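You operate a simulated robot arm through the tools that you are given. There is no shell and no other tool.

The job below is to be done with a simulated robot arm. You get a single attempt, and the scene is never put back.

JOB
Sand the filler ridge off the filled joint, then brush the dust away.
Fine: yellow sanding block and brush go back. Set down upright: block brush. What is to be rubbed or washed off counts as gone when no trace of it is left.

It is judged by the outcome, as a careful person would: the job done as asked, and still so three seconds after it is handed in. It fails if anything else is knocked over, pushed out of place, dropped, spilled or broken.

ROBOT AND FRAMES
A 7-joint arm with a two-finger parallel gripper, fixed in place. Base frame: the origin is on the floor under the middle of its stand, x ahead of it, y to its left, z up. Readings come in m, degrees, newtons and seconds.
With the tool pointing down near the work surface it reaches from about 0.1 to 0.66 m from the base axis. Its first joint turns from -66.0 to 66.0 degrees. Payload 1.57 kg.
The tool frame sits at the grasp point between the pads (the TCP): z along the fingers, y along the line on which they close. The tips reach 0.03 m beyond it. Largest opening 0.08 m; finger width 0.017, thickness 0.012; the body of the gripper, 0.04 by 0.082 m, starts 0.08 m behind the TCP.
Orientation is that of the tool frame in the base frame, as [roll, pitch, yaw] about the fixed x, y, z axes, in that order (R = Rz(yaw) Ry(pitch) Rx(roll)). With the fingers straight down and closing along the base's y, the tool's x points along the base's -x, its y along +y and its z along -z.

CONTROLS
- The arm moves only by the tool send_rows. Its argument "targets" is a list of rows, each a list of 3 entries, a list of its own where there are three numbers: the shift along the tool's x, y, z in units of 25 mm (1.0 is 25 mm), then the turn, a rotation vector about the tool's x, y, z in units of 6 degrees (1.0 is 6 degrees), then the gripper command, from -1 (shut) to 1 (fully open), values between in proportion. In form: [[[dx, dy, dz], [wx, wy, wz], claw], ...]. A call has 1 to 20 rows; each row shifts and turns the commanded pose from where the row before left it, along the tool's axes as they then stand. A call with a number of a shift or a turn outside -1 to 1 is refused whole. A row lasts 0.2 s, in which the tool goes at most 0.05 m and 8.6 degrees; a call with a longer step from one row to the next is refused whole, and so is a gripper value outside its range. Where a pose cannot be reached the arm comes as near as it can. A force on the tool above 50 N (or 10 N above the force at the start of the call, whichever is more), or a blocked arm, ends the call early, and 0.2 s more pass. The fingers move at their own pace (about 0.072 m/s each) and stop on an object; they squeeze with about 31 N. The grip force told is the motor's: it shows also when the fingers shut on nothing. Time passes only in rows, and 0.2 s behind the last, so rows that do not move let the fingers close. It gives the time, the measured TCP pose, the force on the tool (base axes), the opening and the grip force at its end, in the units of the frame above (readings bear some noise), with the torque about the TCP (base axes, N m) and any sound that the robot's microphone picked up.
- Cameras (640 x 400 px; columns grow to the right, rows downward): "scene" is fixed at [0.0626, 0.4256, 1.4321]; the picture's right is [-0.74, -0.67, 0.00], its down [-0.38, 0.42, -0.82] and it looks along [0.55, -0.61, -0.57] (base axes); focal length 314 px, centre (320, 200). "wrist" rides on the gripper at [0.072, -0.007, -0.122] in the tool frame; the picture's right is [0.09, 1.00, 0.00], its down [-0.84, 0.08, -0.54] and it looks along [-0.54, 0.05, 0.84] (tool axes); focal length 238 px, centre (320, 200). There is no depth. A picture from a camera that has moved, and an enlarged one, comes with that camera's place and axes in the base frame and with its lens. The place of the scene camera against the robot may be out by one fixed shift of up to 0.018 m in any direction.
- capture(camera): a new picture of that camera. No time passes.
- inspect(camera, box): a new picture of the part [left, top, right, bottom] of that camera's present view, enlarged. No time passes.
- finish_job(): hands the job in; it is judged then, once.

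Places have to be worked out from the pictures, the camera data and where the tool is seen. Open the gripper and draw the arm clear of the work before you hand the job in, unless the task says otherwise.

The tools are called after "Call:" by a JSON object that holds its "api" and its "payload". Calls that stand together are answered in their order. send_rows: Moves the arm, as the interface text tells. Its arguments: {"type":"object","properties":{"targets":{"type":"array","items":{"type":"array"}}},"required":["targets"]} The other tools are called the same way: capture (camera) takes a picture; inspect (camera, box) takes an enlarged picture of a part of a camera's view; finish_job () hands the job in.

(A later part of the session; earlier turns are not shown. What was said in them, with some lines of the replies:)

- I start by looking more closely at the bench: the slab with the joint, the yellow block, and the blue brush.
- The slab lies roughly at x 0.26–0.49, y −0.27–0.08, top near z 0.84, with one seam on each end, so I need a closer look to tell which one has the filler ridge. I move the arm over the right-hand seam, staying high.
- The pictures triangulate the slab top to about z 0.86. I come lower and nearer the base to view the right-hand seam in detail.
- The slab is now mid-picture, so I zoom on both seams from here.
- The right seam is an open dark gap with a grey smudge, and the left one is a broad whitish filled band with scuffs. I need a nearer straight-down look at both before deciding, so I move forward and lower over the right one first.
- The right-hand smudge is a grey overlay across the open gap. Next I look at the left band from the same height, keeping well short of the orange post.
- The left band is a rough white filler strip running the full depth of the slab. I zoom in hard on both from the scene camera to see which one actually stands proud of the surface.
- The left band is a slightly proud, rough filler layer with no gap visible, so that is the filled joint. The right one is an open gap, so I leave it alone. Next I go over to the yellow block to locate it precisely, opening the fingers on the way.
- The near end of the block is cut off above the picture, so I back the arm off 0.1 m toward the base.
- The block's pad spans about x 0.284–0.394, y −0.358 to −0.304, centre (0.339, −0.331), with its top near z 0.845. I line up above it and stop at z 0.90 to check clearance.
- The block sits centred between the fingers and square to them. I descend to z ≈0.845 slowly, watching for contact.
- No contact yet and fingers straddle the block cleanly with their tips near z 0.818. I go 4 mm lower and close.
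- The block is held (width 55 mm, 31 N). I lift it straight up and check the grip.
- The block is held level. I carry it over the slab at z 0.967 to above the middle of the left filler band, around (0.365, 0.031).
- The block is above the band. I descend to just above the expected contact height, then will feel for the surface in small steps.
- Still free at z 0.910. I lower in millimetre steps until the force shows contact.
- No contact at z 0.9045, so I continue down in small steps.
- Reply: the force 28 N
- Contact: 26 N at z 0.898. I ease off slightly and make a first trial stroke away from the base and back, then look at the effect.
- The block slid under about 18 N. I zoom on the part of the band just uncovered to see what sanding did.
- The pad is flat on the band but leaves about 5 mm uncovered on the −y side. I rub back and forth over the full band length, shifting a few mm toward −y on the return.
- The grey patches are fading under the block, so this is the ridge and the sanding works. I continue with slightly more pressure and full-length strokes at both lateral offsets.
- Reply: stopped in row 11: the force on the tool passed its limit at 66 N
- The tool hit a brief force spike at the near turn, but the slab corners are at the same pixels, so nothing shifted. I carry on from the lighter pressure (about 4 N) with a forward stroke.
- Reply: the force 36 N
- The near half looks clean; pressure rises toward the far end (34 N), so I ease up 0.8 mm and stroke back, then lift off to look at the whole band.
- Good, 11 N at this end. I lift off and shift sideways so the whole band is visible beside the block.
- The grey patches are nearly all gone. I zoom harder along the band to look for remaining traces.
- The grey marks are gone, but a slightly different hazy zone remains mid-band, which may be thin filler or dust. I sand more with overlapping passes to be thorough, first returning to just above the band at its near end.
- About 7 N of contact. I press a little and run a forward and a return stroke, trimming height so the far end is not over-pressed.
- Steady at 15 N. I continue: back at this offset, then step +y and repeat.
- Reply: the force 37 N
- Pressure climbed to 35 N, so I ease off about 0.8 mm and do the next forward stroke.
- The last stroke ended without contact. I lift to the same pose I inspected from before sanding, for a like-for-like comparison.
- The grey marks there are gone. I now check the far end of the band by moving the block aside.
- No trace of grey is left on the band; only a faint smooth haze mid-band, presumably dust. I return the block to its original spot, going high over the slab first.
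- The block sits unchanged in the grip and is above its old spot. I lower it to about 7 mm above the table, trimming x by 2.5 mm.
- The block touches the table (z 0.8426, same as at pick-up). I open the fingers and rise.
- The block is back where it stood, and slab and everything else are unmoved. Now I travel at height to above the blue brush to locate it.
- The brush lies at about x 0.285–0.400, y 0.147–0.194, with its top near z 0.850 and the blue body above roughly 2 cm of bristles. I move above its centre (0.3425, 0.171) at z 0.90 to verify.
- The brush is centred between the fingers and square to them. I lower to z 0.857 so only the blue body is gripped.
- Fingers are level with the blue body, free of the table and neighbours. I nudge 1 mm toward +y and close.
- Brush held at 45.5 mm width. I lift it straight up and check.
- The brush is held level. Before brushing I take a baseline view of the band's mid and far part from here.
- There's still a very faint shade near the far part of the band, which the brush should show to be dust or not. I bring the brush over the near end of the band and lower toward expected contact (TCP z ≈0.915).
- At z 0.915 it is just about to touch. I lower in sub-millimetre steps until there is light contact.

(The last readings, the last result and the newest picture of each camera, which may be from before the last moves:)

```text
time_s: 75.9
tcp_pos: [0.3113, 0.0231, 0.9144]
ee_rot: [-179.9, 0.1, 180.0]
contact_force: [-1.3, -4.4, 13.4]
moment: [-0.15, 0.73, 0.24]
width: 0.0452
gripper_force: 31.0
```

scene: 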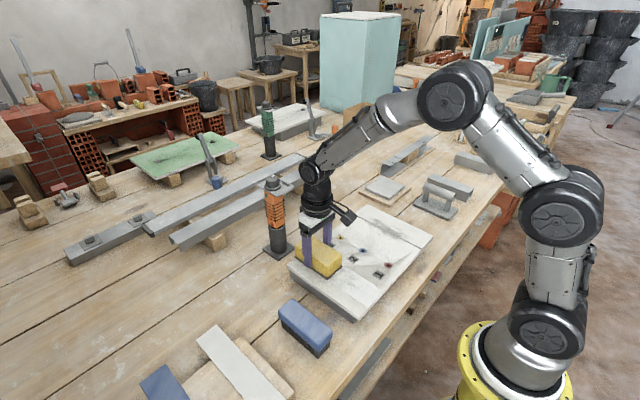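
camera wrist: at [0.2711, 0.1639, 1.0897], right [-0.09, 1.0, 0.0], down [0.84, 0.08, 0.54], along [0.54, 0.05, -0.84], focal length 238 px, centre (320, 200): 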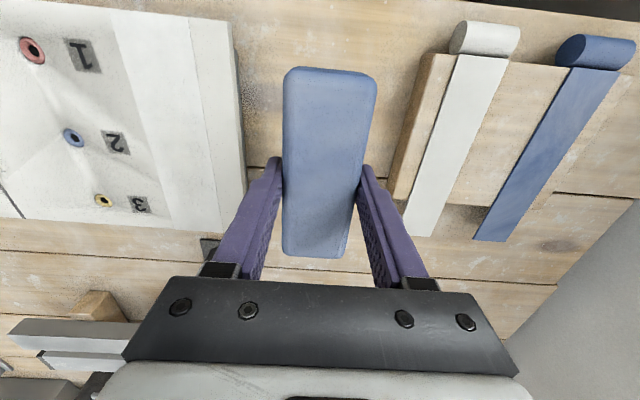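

About 13 N of contact. I sweep forward along the band, then check.

Call:
{"api": "send_rows", "payload": {"targets": [[[-0.4, 0, -0.005], [0, 0, 0], -1], [[-0.6, 0, 0], [0, 0, 0], -1], [[-0.6, 0, 0], [0, 0, 0], -1], [[-0.6, 0, 0], [0, 0, 0], -1], [[-0.6, 0, 0], [0, 0, 0], -1], [[-0.6, 0, 0], [0, 0, 0], -1], [[-0.6, 0, 0], [0, 0, 0], -1], [[-0.5, 0, 0], [0, 0, 0], -1], [[-0.3, 0, 0], [0, 0, 0], -1]]}}

Call:
{"api": "capture", "payload": {"camera": "wrist"}}

Call:
{"api": "inspect", "payload": {"camera": "scene", "box": [285, 240, 381, 325]}}

```text
time_s: 77.9
tcp_pos: [0.4316, 0.0237, 0.9146]
ee_rot: [-179.8, 0.0, -180.0]
contact_force: [-9.2, 1.1, 22.3]
moment: [0.12, -0.39, 0.06]
width: 0.0454
gripper_force: 30.9
```

```text
taken
camera wrist: at [0.3603, 0.0148, 1.0353], right [-0.09, 1.0, 0.0], down [0.84, 0.08, 0.54], along [0.54, 0.05, -0.84], focal length 238 px, centre (320, 200)
```

wrist: 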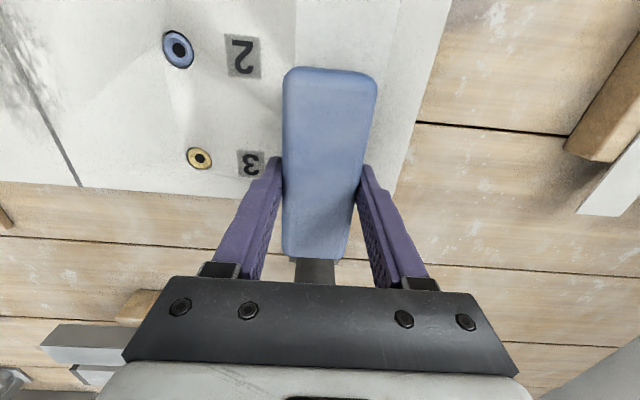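

```text
4.71 times, centred on (333, 282) of scene
camera zoom: at [0.062, 0.4256, 1.4321], right [-0.74, -0.67, 0.0], down [-0.38, 0.42, -0.82], along [0.55, -0.61, -0.57], focal length 1478 px, centre (259, -188)
```

zoom: 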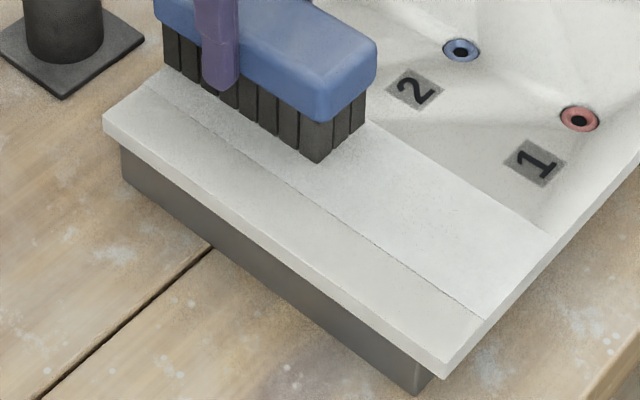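

Call:
{"api": "inspect", "payload": {"camera": "wrist", "box": [280, 0, 420, 88]}}

Call:
{"api": "inspect", "payload": {"camera": "scene", "box": [335, 270, 383, 300]}}

```text
4.55 times, centred on (350, 44) of wrist
camera zoom: at [0.3603, 0.0148, 1.0353], right [-0.09, 1.0, 0.0], down [0.84, 0.08, 0.54], along [0.54, 0.05, -0.84], focal length 1083 px, centre (184, 909)
```

zoom: 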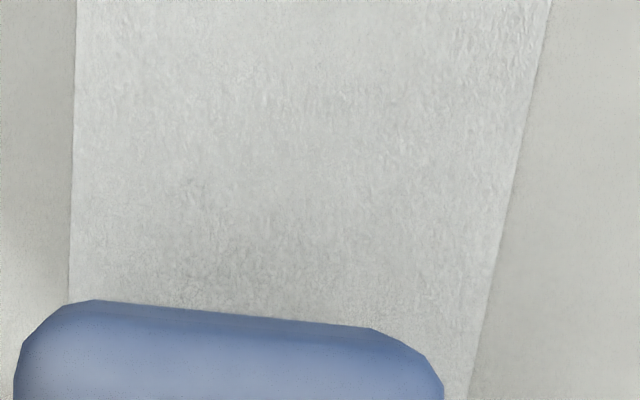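

```text
13.33 times, centred on (359, 285) of scene
camera zoom: at [0.062, 0.4256, 1.4321], right [-0.74, -0.67, 0.0], down [-0.38, 0.42, -0.82], along [0.55, -0.61, -0.57], focal length 4186 px, centre (-200, -933)
```

zoom: 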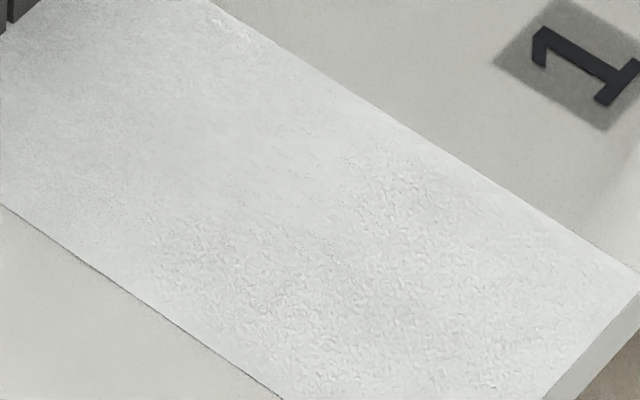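

The brushed strip looks more even. I continue with return and offset strokes so the whole width is brushed, easing pressure slightly.

Call:
{"api": "send_rows", "payload": {"targets": [[[0.4, 0, -0.02], [0, 0, 0], -1], [[0.6, 0, 0], [0, 0, 0], -1], [[0.6, 0, 0], [0, 0, 0], -1], [[0.6, 0, 0], [0, 0, 0], -1], [[0.6, 0, 0], [0, 0, 0], -1], [[0.6, 0, 0], [0, 0, 0], -1], [[0.6, 0, 0], [0, 0, 0], -1], [[0.6, 0, 0], [0, 0, 0], -1], [[0.4, 0, 0], [0, 0, 0], -1]]}}

```text
time_s: 79.9
tcp_pos: [0.3058, 0.0204, 0.9145]
ee_rot: [-179.9, -0.3, -180.0]
contact_force: [0.8, 0.8, -0.3]
moment: [0.06, -0.03, 0.03]
width: 0.0453
gripper_force: 30.8
```

Contact was lost at this end, so I step +y by about 20 mm, lower slightly, and check the force.

Call:
{"api": "send_rows", "payload": {"targets": [[[0, 0.4, 0], [0, 0, 0], -1], [[0, 0.4, 0], [0, 0, 0], -1], [[0, 0, 0.025], [0, 0, 0], -1], [[0, 0, 0.02], [0, 0, 0], -1], [[0, 0, 0], [0, 0, 0], -1]]}}

```text
time_s: 81.1
tcp_pos: [0.3062, 0.0414, 0.9143]
ee_rot: [-179.8, 0.0, -180.0]
contact_force: [-0.6, -0.3, 1.9]
moment: [0.04, -0.16, 0.0]
width: 0.0454
gripper_force: 30.8
```

Call:
{"api": "send_rows", "payload": {"targets": [[[0, 0, 0.025], [0, 0, 0], -1], [[-0.4, 0, 0], [0, 0, 0], -1], [[-0.6, 0, 0], [0, 0, 0], -1], [[-0.6, 0, 0], [0, 0, 0], -1], [[-0.6, 0, 0], [0, 0, 0], -1], [[-0.6, 0, 0], [0, 0, 0], -1], [[-0.6, 0, 0], [0, 0, 0], -1], [[-0.6, 0, 0], [0, 0, 0], -1], [[-0.6, 0, 0], [0, 0, 0], -1], [[-0.4, 0, 0], [0, 0, 0], -1]]}}

```text
time_s: 83.3
tcp_pos: [0.4313, 0.0411, 0.914]
ee_rot: [-179.9, 0.1, 179.9]
contact_force: [-11.8, -0.5, 29.6]
moment: [0.08, -0.56, 0.02]
width: 0.0454
gripper_force: 30.8
```

Contact held through that stroke (30 N at the far end). I return with a gradual height trim so the pressure stays even.

Call:
{"api": "send_rows", "payload": {"targets": [[[0, 0, -0.015], [0, 0, 0], -1], [[0.4, 0, 0.002], [0, 0, 0], -1], [[0.6, 0, 0.003], [0, 0, 0], -1], [[0.6, 0, 0.003], [0, 0, 0], -1], [[0.6, 0, 0.003], [0, 0, 0], -1], [[0.6, 0, 0.003], [0, 0, 0], -1], [[0.6, 0, 0.003], [0, 0, 0], -1], [[0.6, 0, 0.003], [0, 0, 0], -1], [[0.6, 0, 0.003], [0, 0, 0], -1], [[0.4, 0, 0], [0, 0, 0], -1]]}}

```text
time_s: 85.5
tcp_pos: [0.3081, 0.0415, 0.9141]
ee_rot: [-179.8, 0.1, 180.0]
contact_force: [8.0, -1.7, 23.2]
moment: [0.0, 0.59, 0.06]
width: 0.0453
gripper_force: 30.8
```

Good contact throughout. Now I step back to −y and do a forward and a return stroke there.

Call:
{"api": "send_rows", "payload": {"targets": [[[0, -0.4, -0.012], [0, 0, 0], -1], [[0, -0.45, 0], [0, 0, 0], -1], [[-0.4, 0, -0.002], [0, 0, 0], -1], [[-0.6, 0, -0.003], [0, 0, 0], -1], [[-0.6, 0, -0.003], [0, 0, 0], -1], [[-0.6, 0, -0.003], [0, 0, 0], -1], [[-0.6, 0, -0.003], [0, 0, 0], -1], [[-0.6, 0, -0.003], [0, 0, 0], -1], [[-0.6, 0, -0.003], [0, 0, 0], -1], [[-0.6, 0, -0.003], [0, 0, 0], -1], [[-0.4, 0, 0], [0, 0, 0], -1]]}}

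```text
time_s: 86.3
tcp_pos: [0.3128, 0.0183, 0.9132]
ee_rot: [180.0, -0.1, -180.0]
contact_force: [0.0, 0.7, 2.6]
moment: [0.08, -0.19, 0.0]
width: 0.0456
gripper_force: 31.2
stopped in row 3: the force on the tool passed its limit at 51 N (the readings are from after the stop); the commanded pose is now the measured one
```

A brief 51 N peak stopped it; the reading is now a gentle 2.6 N. I continue the forward stroke with light pressure.

Call:
{"api": "send_rows", "payload": {"targets": [[[0, 0, 0.01], [0, 0, 0], -1], [[-0.4, 0, -0.002], [0, 0, 0], -1], [[-0.6, 0, -0.003], [0, 0, 0], -1], [[-0.6, 0, -0.003], [0, 0, 0], -1], [[-0.6, 0, -0.003], [0, 0, 0], -1], [[-0.6, 0, -0.003], [0, 0, 0], -1], [[-0.6, 0, -0.003], [0, 0, 0], -1], [[-0.6, 0, -0.003], [0, 0, 0], -1], [[-0.6, 0, -0.003], [0, 0, 0], -1], [[-0.2, 0, 0], [0, 0, 0], -1]]}}

Call:
{"api": "inspect", "payload": {"camera": "scene", "box": [285, 240, 381, 325]}}

```text
time_s: 88.5
tcp_pos: [0.4309, 0.0202, 0.9158]
ee_rot: [-180.0, 0.0, -179.8]
contact_force: [-7.6, -0.8, 21.7]
moment: [0.08, -0.63, -0.04]
width: 0.0455
gripper_force: 30.8
```

```text
4.71 times, centred on (333, 282) of scene
camera zoom: at [0.0621, 0.4255, 1.4321], right [-0.74, -0.67, 0.0], down [-0.38, 0.42, -0.82], along [0.55, -0.61, -0.57], focal length 1478 px, centre (259, -188)
```

zoom: 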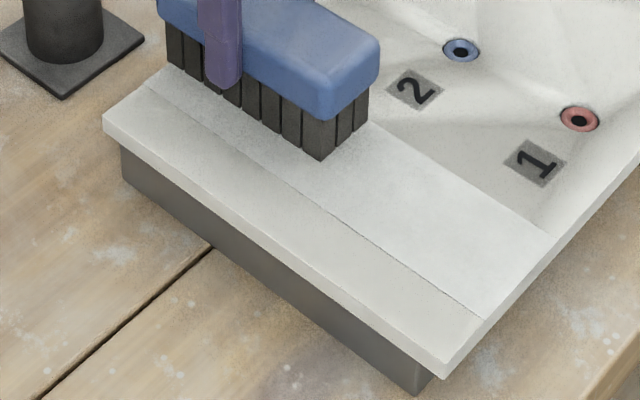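

The band looks smoother and cleaner, and the slab hasn't moved. One return stroke, then I lift and inspect.

Call:
{"api": "send_rows", "payload": {"targets": [[[0, 0, -0.008], [0, 0, 0], -1], [[0.4, 0, 0.003], [0, 0, 0], -1], [[0.6, 0, 0.004], [0, 0, 0], -1], [[0.6, 0, 0.004], [0, 0, 0], -1], [[0.6, 0, 0.004], [0, 0, 0], -1], [[0.6, 0, 0.004], [0, 0, 0], -1], [[0.6, 0, 0.004], [0, 0, 0], -1], [[0.6, 0, 0.004], [0, 0, 0], -1], [[0.6, 0, 0.004], [0, 0, 0], -1], [[0.4, 0, 0], [0, 0, 0], -1]]}}

```text
time_s: 90.7
tcp_pos: [0.3079, 0.0195, 0.9132]
ee_rot: [-179.8, 0.2, -180.0]
contact_force: [8.5, -0.7, 20.2]
moment: [0.01, 0.63, 0.03]
width: 0.0454
gripper_force: 31.2
```

Contact held. I lift and go back to the same baseline viewpoint as before brushing.

Call:
{"api": "send_rows", "payload": {"targets": [[[0, 0, -0.5], [0, 0, 0], -1], [[0, 0, -0.8], [0, 0, 0], -1], [[0, 0, -0.9], [0, 0, 0], -1], [[-0.19, 0.86, 0], [0, 0, 0], -1], [[-0.19, 0.86, 0], [0, 0, 0], -1], [[-0.19, 0.86, 0], [0, 0, 0], -1], [[-0.19, 0.86, 0], [0, 0, 0], -1], [[-0.19, 0.86, 0], [0, 0, 0], -1], [[-0.19, 0.86, 0], [0, 0, 0], -1], [[-0.19, 0.86, 0], [0, 0, 0], -1], [[0, 0, 0], [0, 0, 0], -1]]}}

Call:
{"api": "inspect", "payload": {"camera": "wrist", "box": [110, 60, 230, 135]}}

Call:
{"api": "inspect", "payload": {"camera": "wrist", "box": [120, 130, 240, 205]}}

Call:
{"api": "inspect", "payload": {"camera": "wrist", "box": [100, 0, 220, 75]}}

Call:
{"api": "inspect", "payload": {"camera": "scene", "box": [285, 240, 381, 325]}}

Call:
{"api": "inspect", "payload": {"camera": "scene", "box": [325, 265, 373, 295]}}

Call:
{"api": "inspect", "payload": {"camera": "scene", "box": [295, 243, 343, 273]}}

```text
time_s: 93.1
tcp_pos: [0.34, 0.1721, 0.9699]
ee_rot: [-179.9, -0.1, -179.9]
contact_force: [0.3, 0.2, -0.4]
moment: [-0.02, 0.0, 0.06]
width: 0.0452
gripper_force: 31.2
```

```text
5.33 times, centred on (170, 98) of wrist
camera zoom: at [0.2692, 0.165, 1.0915], right [-0.09, 1.0, 0.0], down [0.84, 0.08, 0.54], along [0.54, 0.05, -0.84], focal length 1271 px, centre (1120, 747)
```

zoom: 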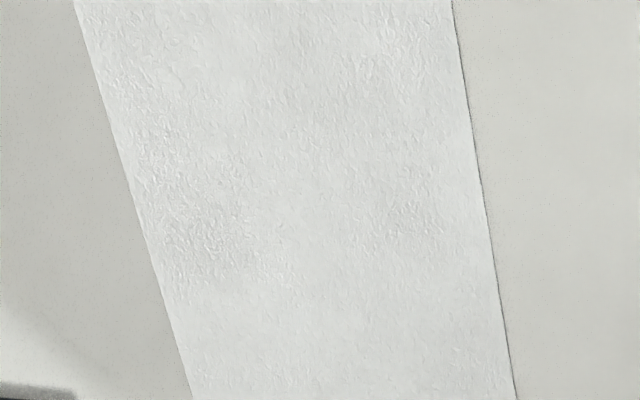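

```text
5.33 times, centred on (180, 168) of wrist
camera zoom: at [0.2692, 0.165, 1.0915], right [-0.09, 1.0, 0.0], down [0.84, 0.08, 0.54], along [0.54, 0.05, -0.84], focal length 1271 px, centre (1067, 373)
```

zoom: 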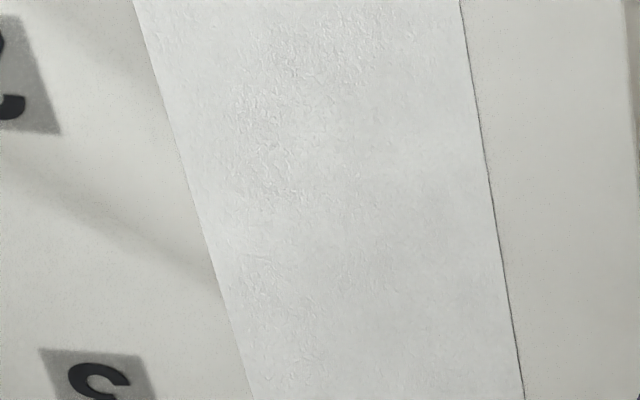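

```text
5.33 times, centred on (160, 38) of wrist
camera zoom: at [0.2692, 0.165, 1.0915], right [-0.09, 1.0, 0.0], down [0.84, 0.08, 0.54], along [0.54, 0.05, -0.84], focal length 1271 px, centre (1173, 1067)
```

zoom: 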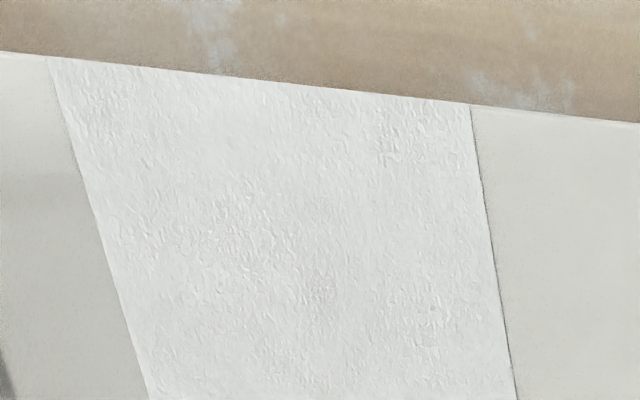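

```text
4.71 times, centred on (333, 282) of scene
camera zoom: at [0.0626, 0.4256, 1.4321], right [-0.74, -0.67, 0.0], down [-0.38, 0.42, -0.82], along [0.55, -0.61, -0.57], focal length 1478 px, centre (259, -188)
```

zoom: 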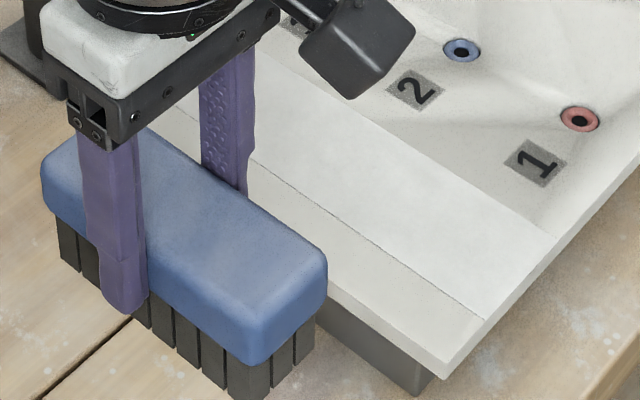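

```text
13.33 times, centred on (349, 280) of scene
camera zoom: at [0.0626, 0.4256, 1.4321], right [-0.74, -0.67, 0.0], down [-0.38, 0.42, -0.82], along [0.55, -0.61, -0.57], focal length 4186 px, centre (-67, -867)
```

zoom: 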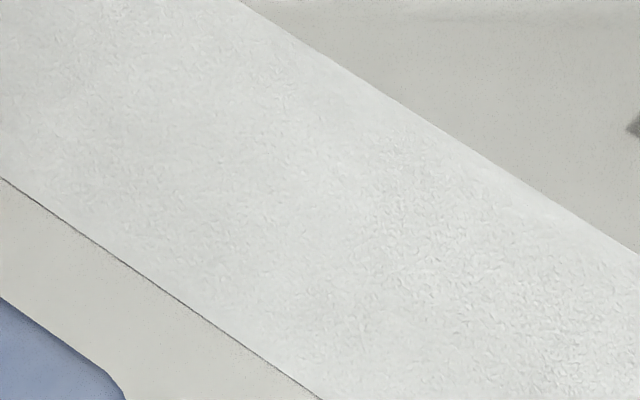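

```text
13.33 times, centred on (319, 258) of scene
camera zoom: at [0.0626, 0.4256, 1.4321], right [-0.74, -0.67, 0.0], down [-0.38, 0.42, -0.82], along [0.55, -0.61, -0.57], focal length 4186 px, centre (333, -573)
```

zoom: 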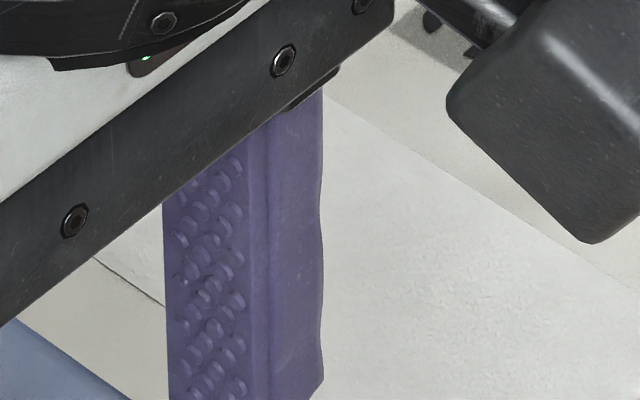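

Clear change: the band is now evenly white and the faint shades are gone. I zoom deeper for any leftover film, particularly the far, +y part.

Call:
{"api": "inspect", "payload": {"camera": "wrist", "box": [160, 150, 224, 190]}}

Call:
{"api": "inspect", "payload": {"camera": "wrist", "box": [160, 180, 240, 230]}}

Call:
{"api": "inspect", "payload": {"camera": "wrist", "box": [150, 110, 214, 150]}}

Call:
{"api": "capture", "payload": {"camera": "wrist"}}

```text
10.00 times, centred on (192, 170) of wrist
camera zoom: at [0.2692, 0.165, 1.0915], right [-0.09, 1.0, 0.0], down [0.84, 0.08, 0.54], along [0.54, 0.05, -0.84], focal length 2384 px, centre (1600, 500)
```

zoom: 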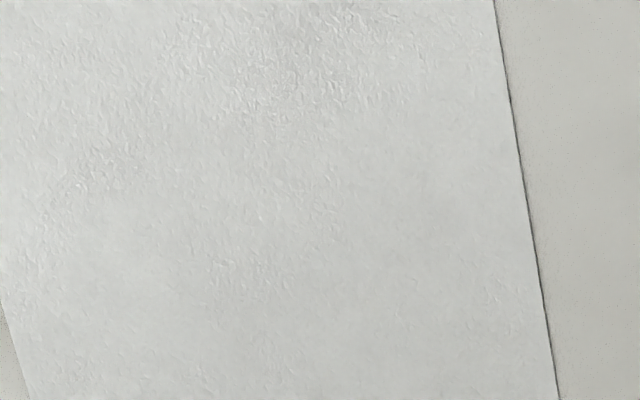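

```text
8.00 times, centred on (200, 205) of wrist
camera zoom: at [0.2692, 0.165, 1.0915], right [-0.09, 1.0, 0.0], down [0.84, 0.08, 0.54], along [0.54, 0.05, -0.84], focal length 1907 px, centre (1280, 160)
```

zoom: 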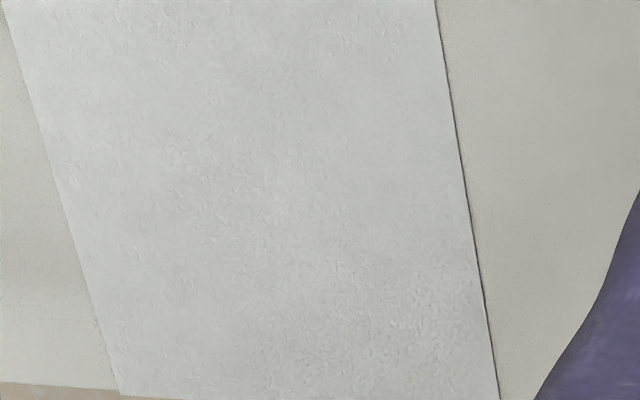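

```text
10.00 times, centred on (182, 130) of wrist
camera zoom: at [0.2692, 0.165, 1.0915], right [-0.09, 1.0, 0.0], down [0.84, 0.08, 0.54], along [0.54, 0.05, -0.84], focal length 2384 px, centre (1700, 900)
```

zoom: 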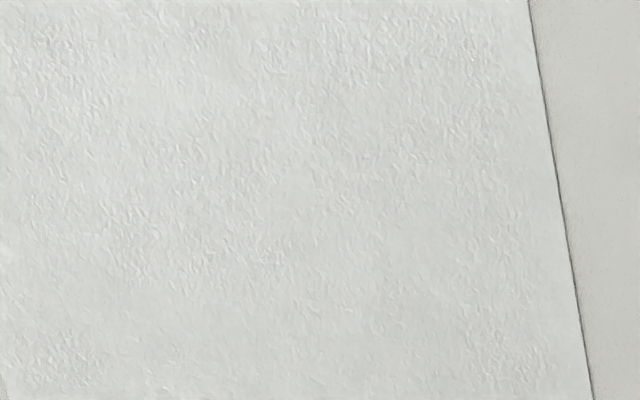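

```text
taken
camera wrist: at [0.2692, 0.165, 1.0915], right [-0.09, 1.0, 0.0], down [0.84, 0.08, 0.54], along [0.54, 0.05, -0.84], focal length 238 px, centre (320, 200)
```

wrist: 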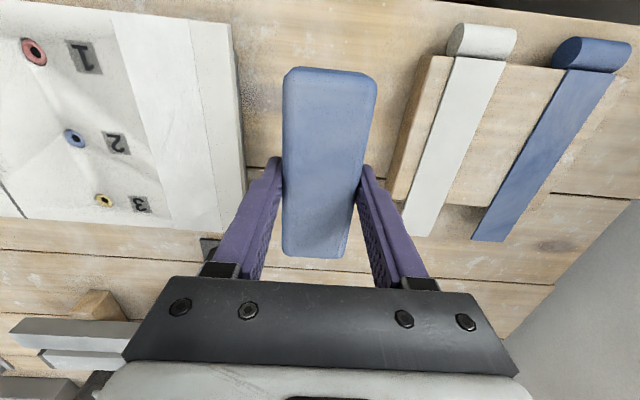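

The band looks clean. To be thorough I do one more light brush pass along the centre line, where the two earlier passes met.

Call:
{"api": "send_rows", "payload": {"targets": [[[0.18, -0.8, 0], [0, 0, 0], -1], [[0.18, -0.8, 0], [0, 0, 0], -1], [[0.18, -0.8, 0], [0, 0, 0], -1], [[0.18, -0.8, 0], [0, 0, 0], -1], [[0.18, -0.8, 0], [0, 0, 0], -1], [[0.18, -0.8, 0], [0, 0, 0], -1], [[0.18, -0.8, 0], [0, 0, 0], -1], [[0, 0, 0.8], [0, 0, 0], -1], [[0, 0, 0.8], [0, 0, 0], -1], [[0, 0, 0.42], [0, 0, 0], -1], [[0, 0, 0.1], [0, 0, 0], -1], [[0, 0, 0], [0, 0, 0], -1]]}}

```text
time_s: 95.7
tcp_pos: [0.3087, 0.031, 0.9167]
ee_rot: [-180.0, -0.1, -179.9]
contact_force: [0.1, 0.0, -1.0]
moment: [-0.03, -0.01, -0.02]
width: 0.0452
gripper_force: 30.3
```

Call:
{"api": "send_rows", "payload": {"targets": [[[0, 0, 0.05], [0, 0, 0], -1], [[0, 0, 0.05], [0, 0, 0], -1], [[0, 0, 0.02], [0, 0, 0], -1], [[0, 0, 0], [0, 0, 0], -1]]}}

```text
time_s: 96.7
tcp_pos: [0.3101, 0.0309, 0.9135]
ee_rot: [-179.9, 0.1, -179.9]
contact_force: [-4.1, 2.1, 13.3]
moment: [0.27, -0.25, 0.11]
width: 0.0453
gripper_force: 31.3
```

Light contact at 13 N. I sweep forward and back along the centre.

Call:
{"api": "send_rows", "payload": {"targets": [[[-0.4, 0, -0.004], [0, 0, 0], -1], [[-0.6, 0, -0.004], [0, 0, 0], -1], [[-0.6, 0, -0.004], [0, 0, 0], -1], [[-0.6, 0, -0.004], [0, 0, 0], -1], [[-0.6, 0, -0.004], [0, 0, 0], -1], [[-0.6, 0, -0.004], [0, 0, 0], -1], [[-0.6, 0, -0.004], [0, 0, 0], -1], [[-0.6, 0, 0], [0, 0, 0], -1], [[-0.2, 0, 0], [0, 0, 0], -1]]}}

```text
time_s: 98.7
tcp_pos: [0.4287, 0.0295, 0.9154]
ee_rot: [-179.9, 0.0, -179.9]
contact_force: [-10.4, 0.9, 22.8]
moment: [0.18, -0.31, 0.03]
width: 0.0453
gripper_force: 31.4
```

Call:
{"api": "send_rows", "payload": {"targets": [[[0, 0, -0.01], [0, 0, 0], -1], [[0.4, 0, 0.003], [0, 0, 0], -1], [[0.6, 0, 0.004], [0, 0, 0], -1], [[0.6, 0, 0.004], [0, 0, 0], -1], [[0.6, 0, 0.004], [0, 0, 0], -1], [[0.6, 0, 0.004], [0, 0, 0], -1], [[0.6, 0, 0.004], [0, 0, 0], -1], [[0.6, 0, 0.004], [0, 0, 0], -1], [[0.6, 0, 0], [0, 0, 0], -1], [[0.2, 0, 0], [0, 0, 0], -1]]}}

```text
time_s: 100.9
tcp_pos: [0.3112, 0.0329, 0.9133]
ee_rot: [-179.8, 0.4, -179.9]
contact_force: [10.1, 0.5, 26.2]
moment: [0.07, 0.84, -0.03]
width: 0.0452
gripper_force: 31.4
```

Good pass. I lift, return to the brush's spot at height, and inspect the band again.

Call:
{"api": "send_rows", "payload": {"targets": [[[0, 0, -0.5], [0, 0, 0], -1], [[0, 0, -0.8], [0, 0, 0], -1], [[0, 0, -0.9], [0, 0, 0], -1], [[-0.18, 0.79, 0], [0, 0, 0], -1], [[-0.18, 0.79, 0], [0, 0, 0], -1], [[-0.18, 0.79, 0], [0, 0, 0], -1], [[-0.18, 0.79, 0], [0, 0, 0], -1], [[-0.18, 0.79, 0], [0, 0, 0], -1], [[-0.18, 0.79, 0], [0, 0, 0], -1], [[-0.18, 0.79, 0], [0, 0, 0], -1], [[0, 0, 0], [0, 0, 0], -1]]}}

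Call:
{"api": "capture", "payload": {"camera": "wrist"}}

Call:
{"api": "inspect", "payload": {"camera": "wrist", "box": [110, 60, 230, 135]}}

Call:
{"api": "inspect", "payload": {"camera": "wrist", "box": [120, 130, 240, 205]}}

Call:
{"api": "inspect", "payload": {"camera": "scene", "box": [240, 220, 420, 330]}}

```text
time_s: 103.3
tcp_pos: [0.3413, 0.1697, 0.9672]
ee_rot: [-179.9, -0.1, -179.9]
contact_force: [0.9, 0.6, -1.2]
moment: [-0.01, 0.0, 0.01]
width: 0.0454
gripper_force: 31.1
```

```text
taken
camera wrist: at [0.2694, 0.1625, 1.0884], right [-0.09, 1.0, 0.0], down [0.84, 0.08, 0.54], along [0.54, 0.05, -0.84], focal length 238 px, centre (320, 200)
```

wrist: 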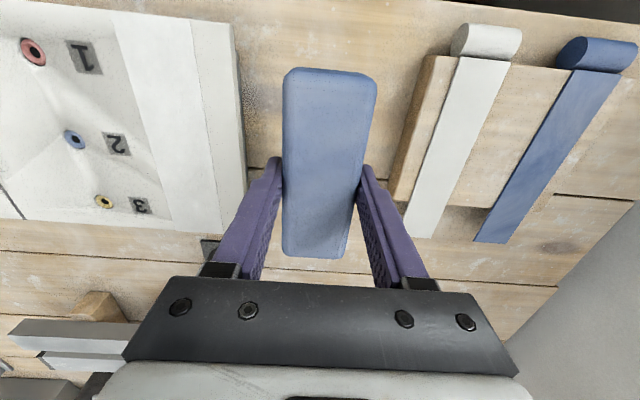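

```text
5.33 times, centred on (170, 98) of wrist
camera zoom: at [0.2694, 0.1625, 1.0884], right [-0.09, 1.0, 0.0], down [0.84, 0.08, 0.54], along [0.54, 0.05, -0.84], focal length 1271 px, centre (1120, 747)
```

zoom: 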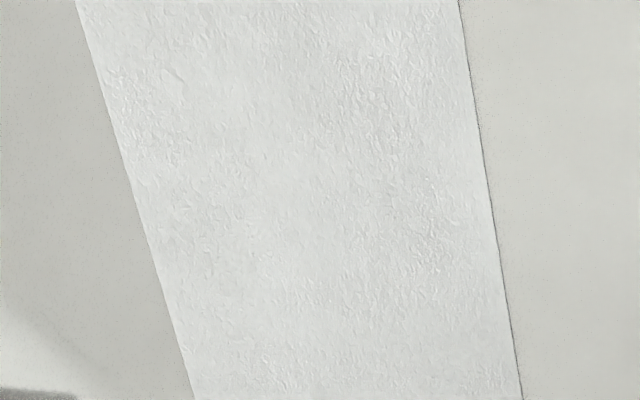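

```text
5.33 times, centred on (180, 168) of wrist
camera zoom: at [0.2694, 0.1625, 1.0884], right [-0.09, 1.0, 0.0], down [0.84, 0.08, 0.54], along [0.54, 0.05, -0.84], focal length 1271 px, centre (1067, 373)
```

zoom: 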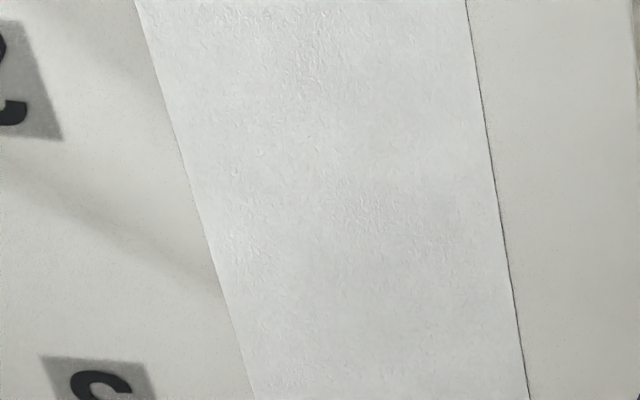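

```text
3.56 times, centred on (330, 275) of scene
camera zoom: at [0.0626, 0.4256, 1.4321], right [-0.74, -0.67, 0.0], down [-0.38, 0.42, -0.82], along [0.55, -0.61, -0.57], focal length 1116 px, centre (284, -67)
```

zoom: 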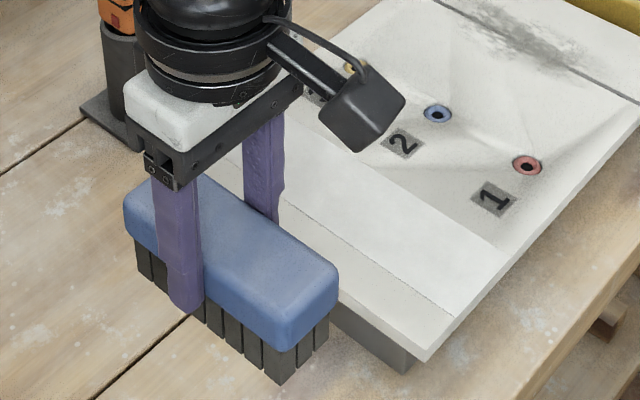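

The band is uniformly clean. I now set the brush back at its pick-up spot (0.3427, 0.1708), lowering to a few mm above the table first.

Call:
{"api": "send_rows", "payload": {"targets": [[[-0.05, 0.04, 0.8], [0, 0, 0], -1], [[0, 0, 1], [0, 0, 0], -1], [[0, 0, 1], [0, 0, 0], -1], [[0, 0, 0.8], [0, 0, 0], -1], [[0, 0, 0.45], [0, 0, 0], -1], [[0, 0, 0], [0, 0, 0], -1]]}}

```text
time_s: 104.7
tcp_pos: [0.3408, 0.1704, 0.867]
ee_rot: [-179.9, 0.1, -180.0]
contact_force: [1.5, -0.5, -0.4]
moment: [0.01, -0.03, -0.05]
width: 0.0453
gripper_force: 32.2
```

Call:
{"api": "send_rows", "payload": {"targets": [[[-0.05, 0, 0.12], [0, 0, 0], -1], [[0, 0, 0.1], [0, 0, 0], -1], [[0, 0, 0.06], [0, 0, 0], -1], [[0, 0, 0.04], [0, 0, 0], -1], [[0, 0, 0], [0, 0, 0], -1]]}}

```text
time_s: 105.9
tcp_pos: [0.3426, 0.1701, 0.859]
ee_rot: [-180.0, -0.1, -179.9]
contact_force: [0.4, -0.2, -1.5]
moment: [0.01, 0.03, 0.0]
width: 0.0452
gripper_force: 31.2
```

Still just clear of the table. I lower in sub-millimetre steps until it touches.

Call:
{"api": "send_rows", "payload": {"targets": [[[0, 0.02, 0.04], [0, 0, 0], -1], [[0, 0, 0.03], [0, 0, 0], -1], [[0, 0, 0], [0, 0, 0], -1]]}}

```text
time_s: 106.7
tcp_pos: [0.3434, 0.1698, 0.8568]
ee_rot: [-179.9, 0.0, -179.8]
contact_force: [-2.6, -1.4, 5.6]
moment: [0.16, -0.25, 0.06]
width: 0.0454
gripper_force: 31.2
```

The brush is resting on the table (5.6 N). I open the fingers and rise straight up.

Call:
{"api": "send_rows", "payload": {"targets": [[[0, 0, -0.01], [0, 0, 0], 0.4], [[0, 0, 0], [0, 0, 0], 1], [[0, 0, 0], [0, 0, 0], 1], [[0, 0, 0], [0, 0, 0], 1], [[0, 0, -0.5], [0, 0, 0], 1], [[0, 0, -1], [0, 0, 0], 1], [[0, 0, -1], [0, 0, 0], 1], [[0, 0, -1], [0, 0, 0], 1], [[0, 0, -1], [0, 0, 0], 1], [[0, 0, -1], [0, 0, 0], 1], [[0, 0, -1], [0, 0, 0], 1]]}}

Call:
{"api": "capture", "payload": {"camera": "wrist"}}

Call:
{"api": "capture", "payload": {"camera": "scene"}}

Call:
{"api": "inspect", "payload": {"camera": "scene", "box": [260, 170, 480, 330]}}

Call:
{"api": "inspect", "payload": {"camera": "scene", "box": [120, 280, 360, 400]}}

```text
time_s: 109.1
tcp_pos: [0.3439, 0.1705, 1.0225]
ee_rot: [-179.9, 0.1, -179.9]
contact_force: [-0.4, 0.1, -0.1]
moment: [0.0, -0.01, -0.01]
width: 0.0801
gripper_force: 0.0
```

```text
taken
camera wrist: at [0.2722, 0.1622, 1.1428], right [-0.09, 1.0, 0.0], down [0.84, 0.08, 0.54], along [0.54, 0.05, -0.84], focal length 238 px, centre (320, 200)
```

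wrist: 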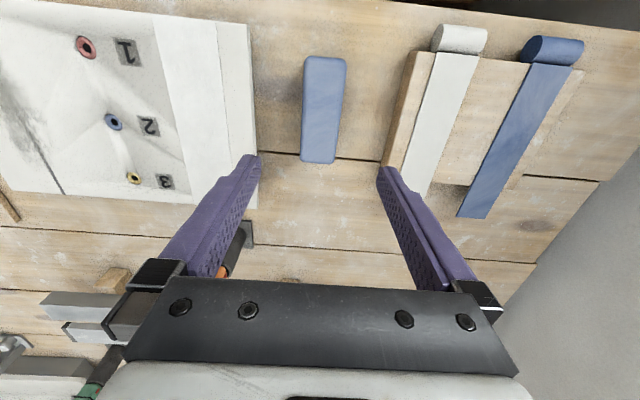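

```text
taken
```

scene: 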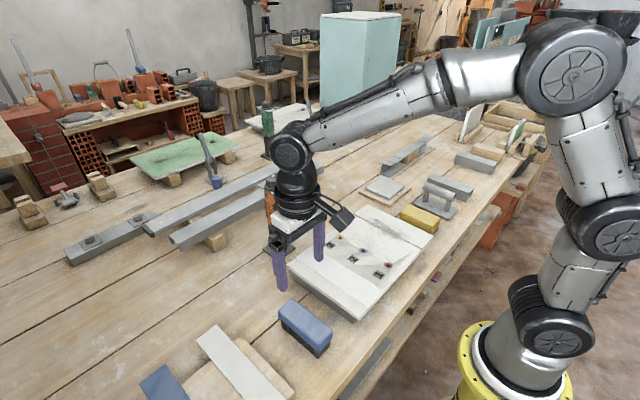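

```text
2.50 times, centred on (370, 250) of scene
camera zoom: at [0.0626, 0.4256, 1.4321], right [-0.74, -0.67, 0.0], down [-0.38, 0.42, -0.82], along [0.55, -0.61, -0.57], focal length 785 px, centre (195, 75)
```

zoom: 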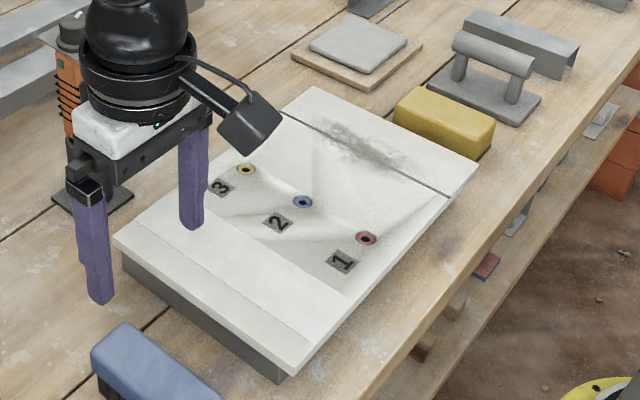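

```text
2.67 times, centred on (240, 340) of scene
camera zoom: at [0.0626, 0.4256, 1.4321], right [-0.74, -0.67, 0.0], down [-0.38, 0.42, -0.82], along [0.55, -0.61, -0.57], focal length 837 px, centre (533, -173)
```

zoom: 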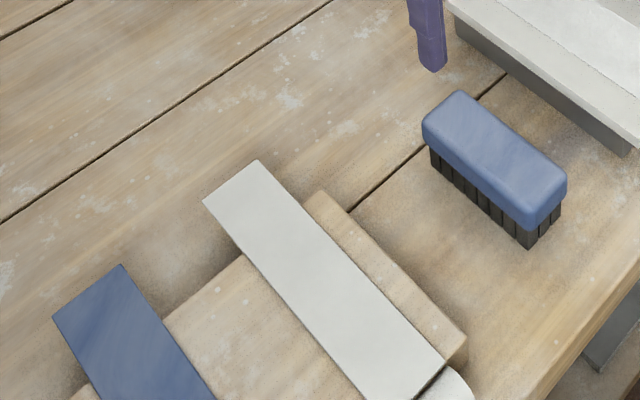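

The brush and block are both back in their original places and upright. I draw the arm up and clear, then make a last check of the whole bench.

Call:
{"api": "send_rows", "payload": {"targets": [[[0, 0, -1], [0, 0, 0], 1], [[0, 0, -1], [0, 0, 0], 1], [[0, 0, -1], [0, 0, 0], 1], [[0, 0, -1], [0, 0, 0], 1], [[0, -0.8, -0.9], [0, 0, 0], 1], [[0, -0.9, -0.9], [0, 0, 0], 1], [[0, -0.9, -0.9], [0, 0, 0], 1], [[0, -0.9, 0], [0, 0, 0], 1], [[0, -0.9, 0], [0, 0, 0], 1], [[0, -0.9, 0], [0, 0, 0], 1], [[0, -0.9, 0], [0, 0, 0], 1], [[0, 0, 0], [0, 0, 0], 1]]}}

Call:
{"api": "capture", "payload": {"camera": "wrist"}}

Call:
{"api": "capture", "payload": {"camera": "scene"}}

Call:
{"api": "inspect", "payload": {"camera": "scene", "box": [280, 240, 380, 325]}}

Call:
{"api": "inspect", "payload": {"camera": "scene", "box": [340, 195, 440, 260]}}

```text
time_s: 111.7
tcp_pos: [0.3419, 0.0155, 1.1866]
ee_rot: [-180.0, -0.2, -179.8]
contact_force: [0.2, 0.3, -0.7]
moment: [-0.01, -0.02, -0.01]
width: 0.0799
gripper_force: 0.0
```

```text
taken
camera wrist: at [0.2713, 0.0087, 1.3084], right [-0.09, 1.0, 0.0], down [0.84, 0.08, 0.54], along [0.54, 0.05, -0.84], focal length 238 px, centre (320, 200)
```

wrist: 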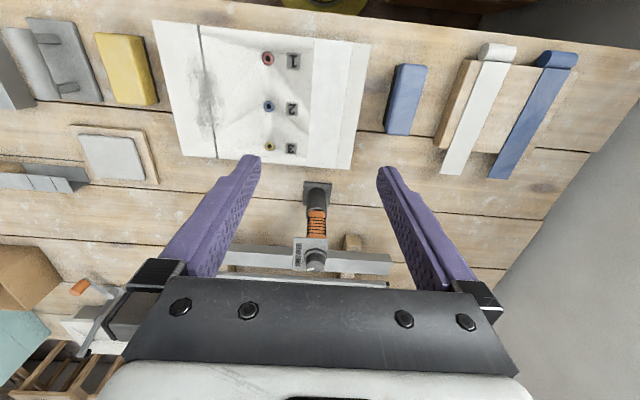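

```text
taken
```

scene: 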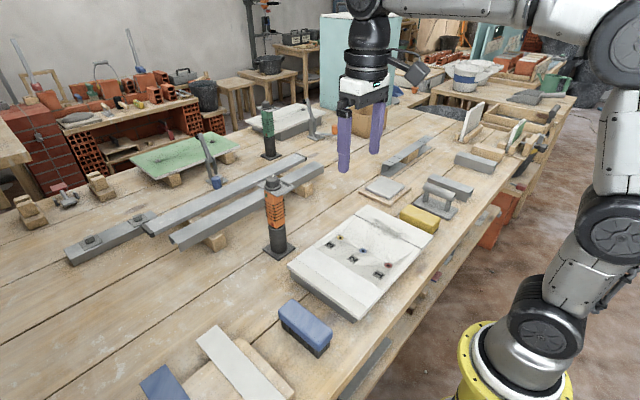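

```text
4.71 times, centred on (330, 282) of scene
camera zoom: at [0.0626, 0.4256, 1.4321], right [-0.74, -0.67, 0.0], down [-0.38, 0.42, -0.82], along [0.55, -0.61, -0.57], focal length 1478 px, centre (273, -188)
```

zoom: 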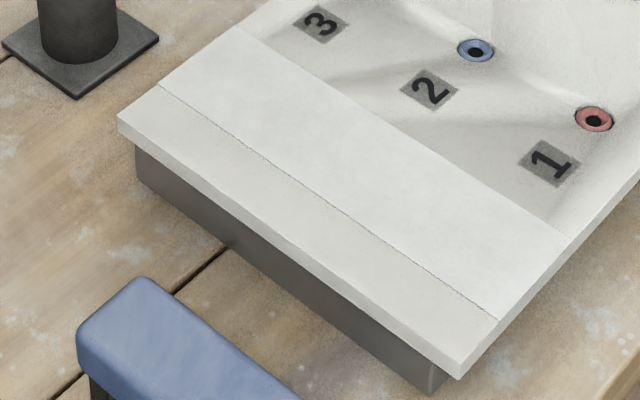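

```text
6.15 times, centred on (390, 228) of scene
camera zoom: at [0.0626, 0.4256, 1.4321], right [-0.74, -0.67, 0.0], down [-0.38, 0.42, -0.82], along [0.55, -0.61, -0.57], focal length 1932 px, centre (-111, 31)
```

zoom: 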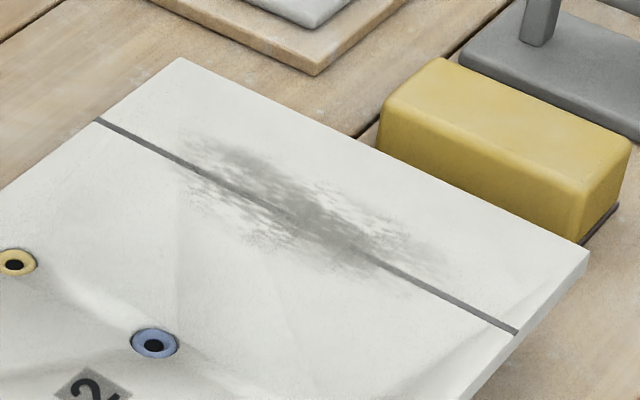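

The filled joint is evenly white with no grey marks or dust left. The block, brush, slab and post match their starting places, and the smudge on the open gap is untouched because it wasn't part of the job. The gripper is open and clear of the work, so I hand the job in.

Call:
{"api": "finish_job", "payload": {}}

```text
The job is handed in.
```

I sanded the filler ridge off the filled joint and brushed the dust away. In the last close-up pictures the joint is evenly white, with no grey marks or dust left.

- **Tools:** the yellow sanding block and the blue brush are both back where they started, standing upright.
- **Which joint:** the slab has two joints, and I took the broad white band with no visible gap as the filled one. The grey smudge on the other, open joint was not part of the job, so I left it alone.
- **Force peaks:** the arm stopped itself twice on brief force peaks, 66 N while sanding and 51 N while brushing. Pictures taken afterwards show the slab had not moved.

Nothing else was knocked over or moved, and the arm is drawn clear with the gripper open.
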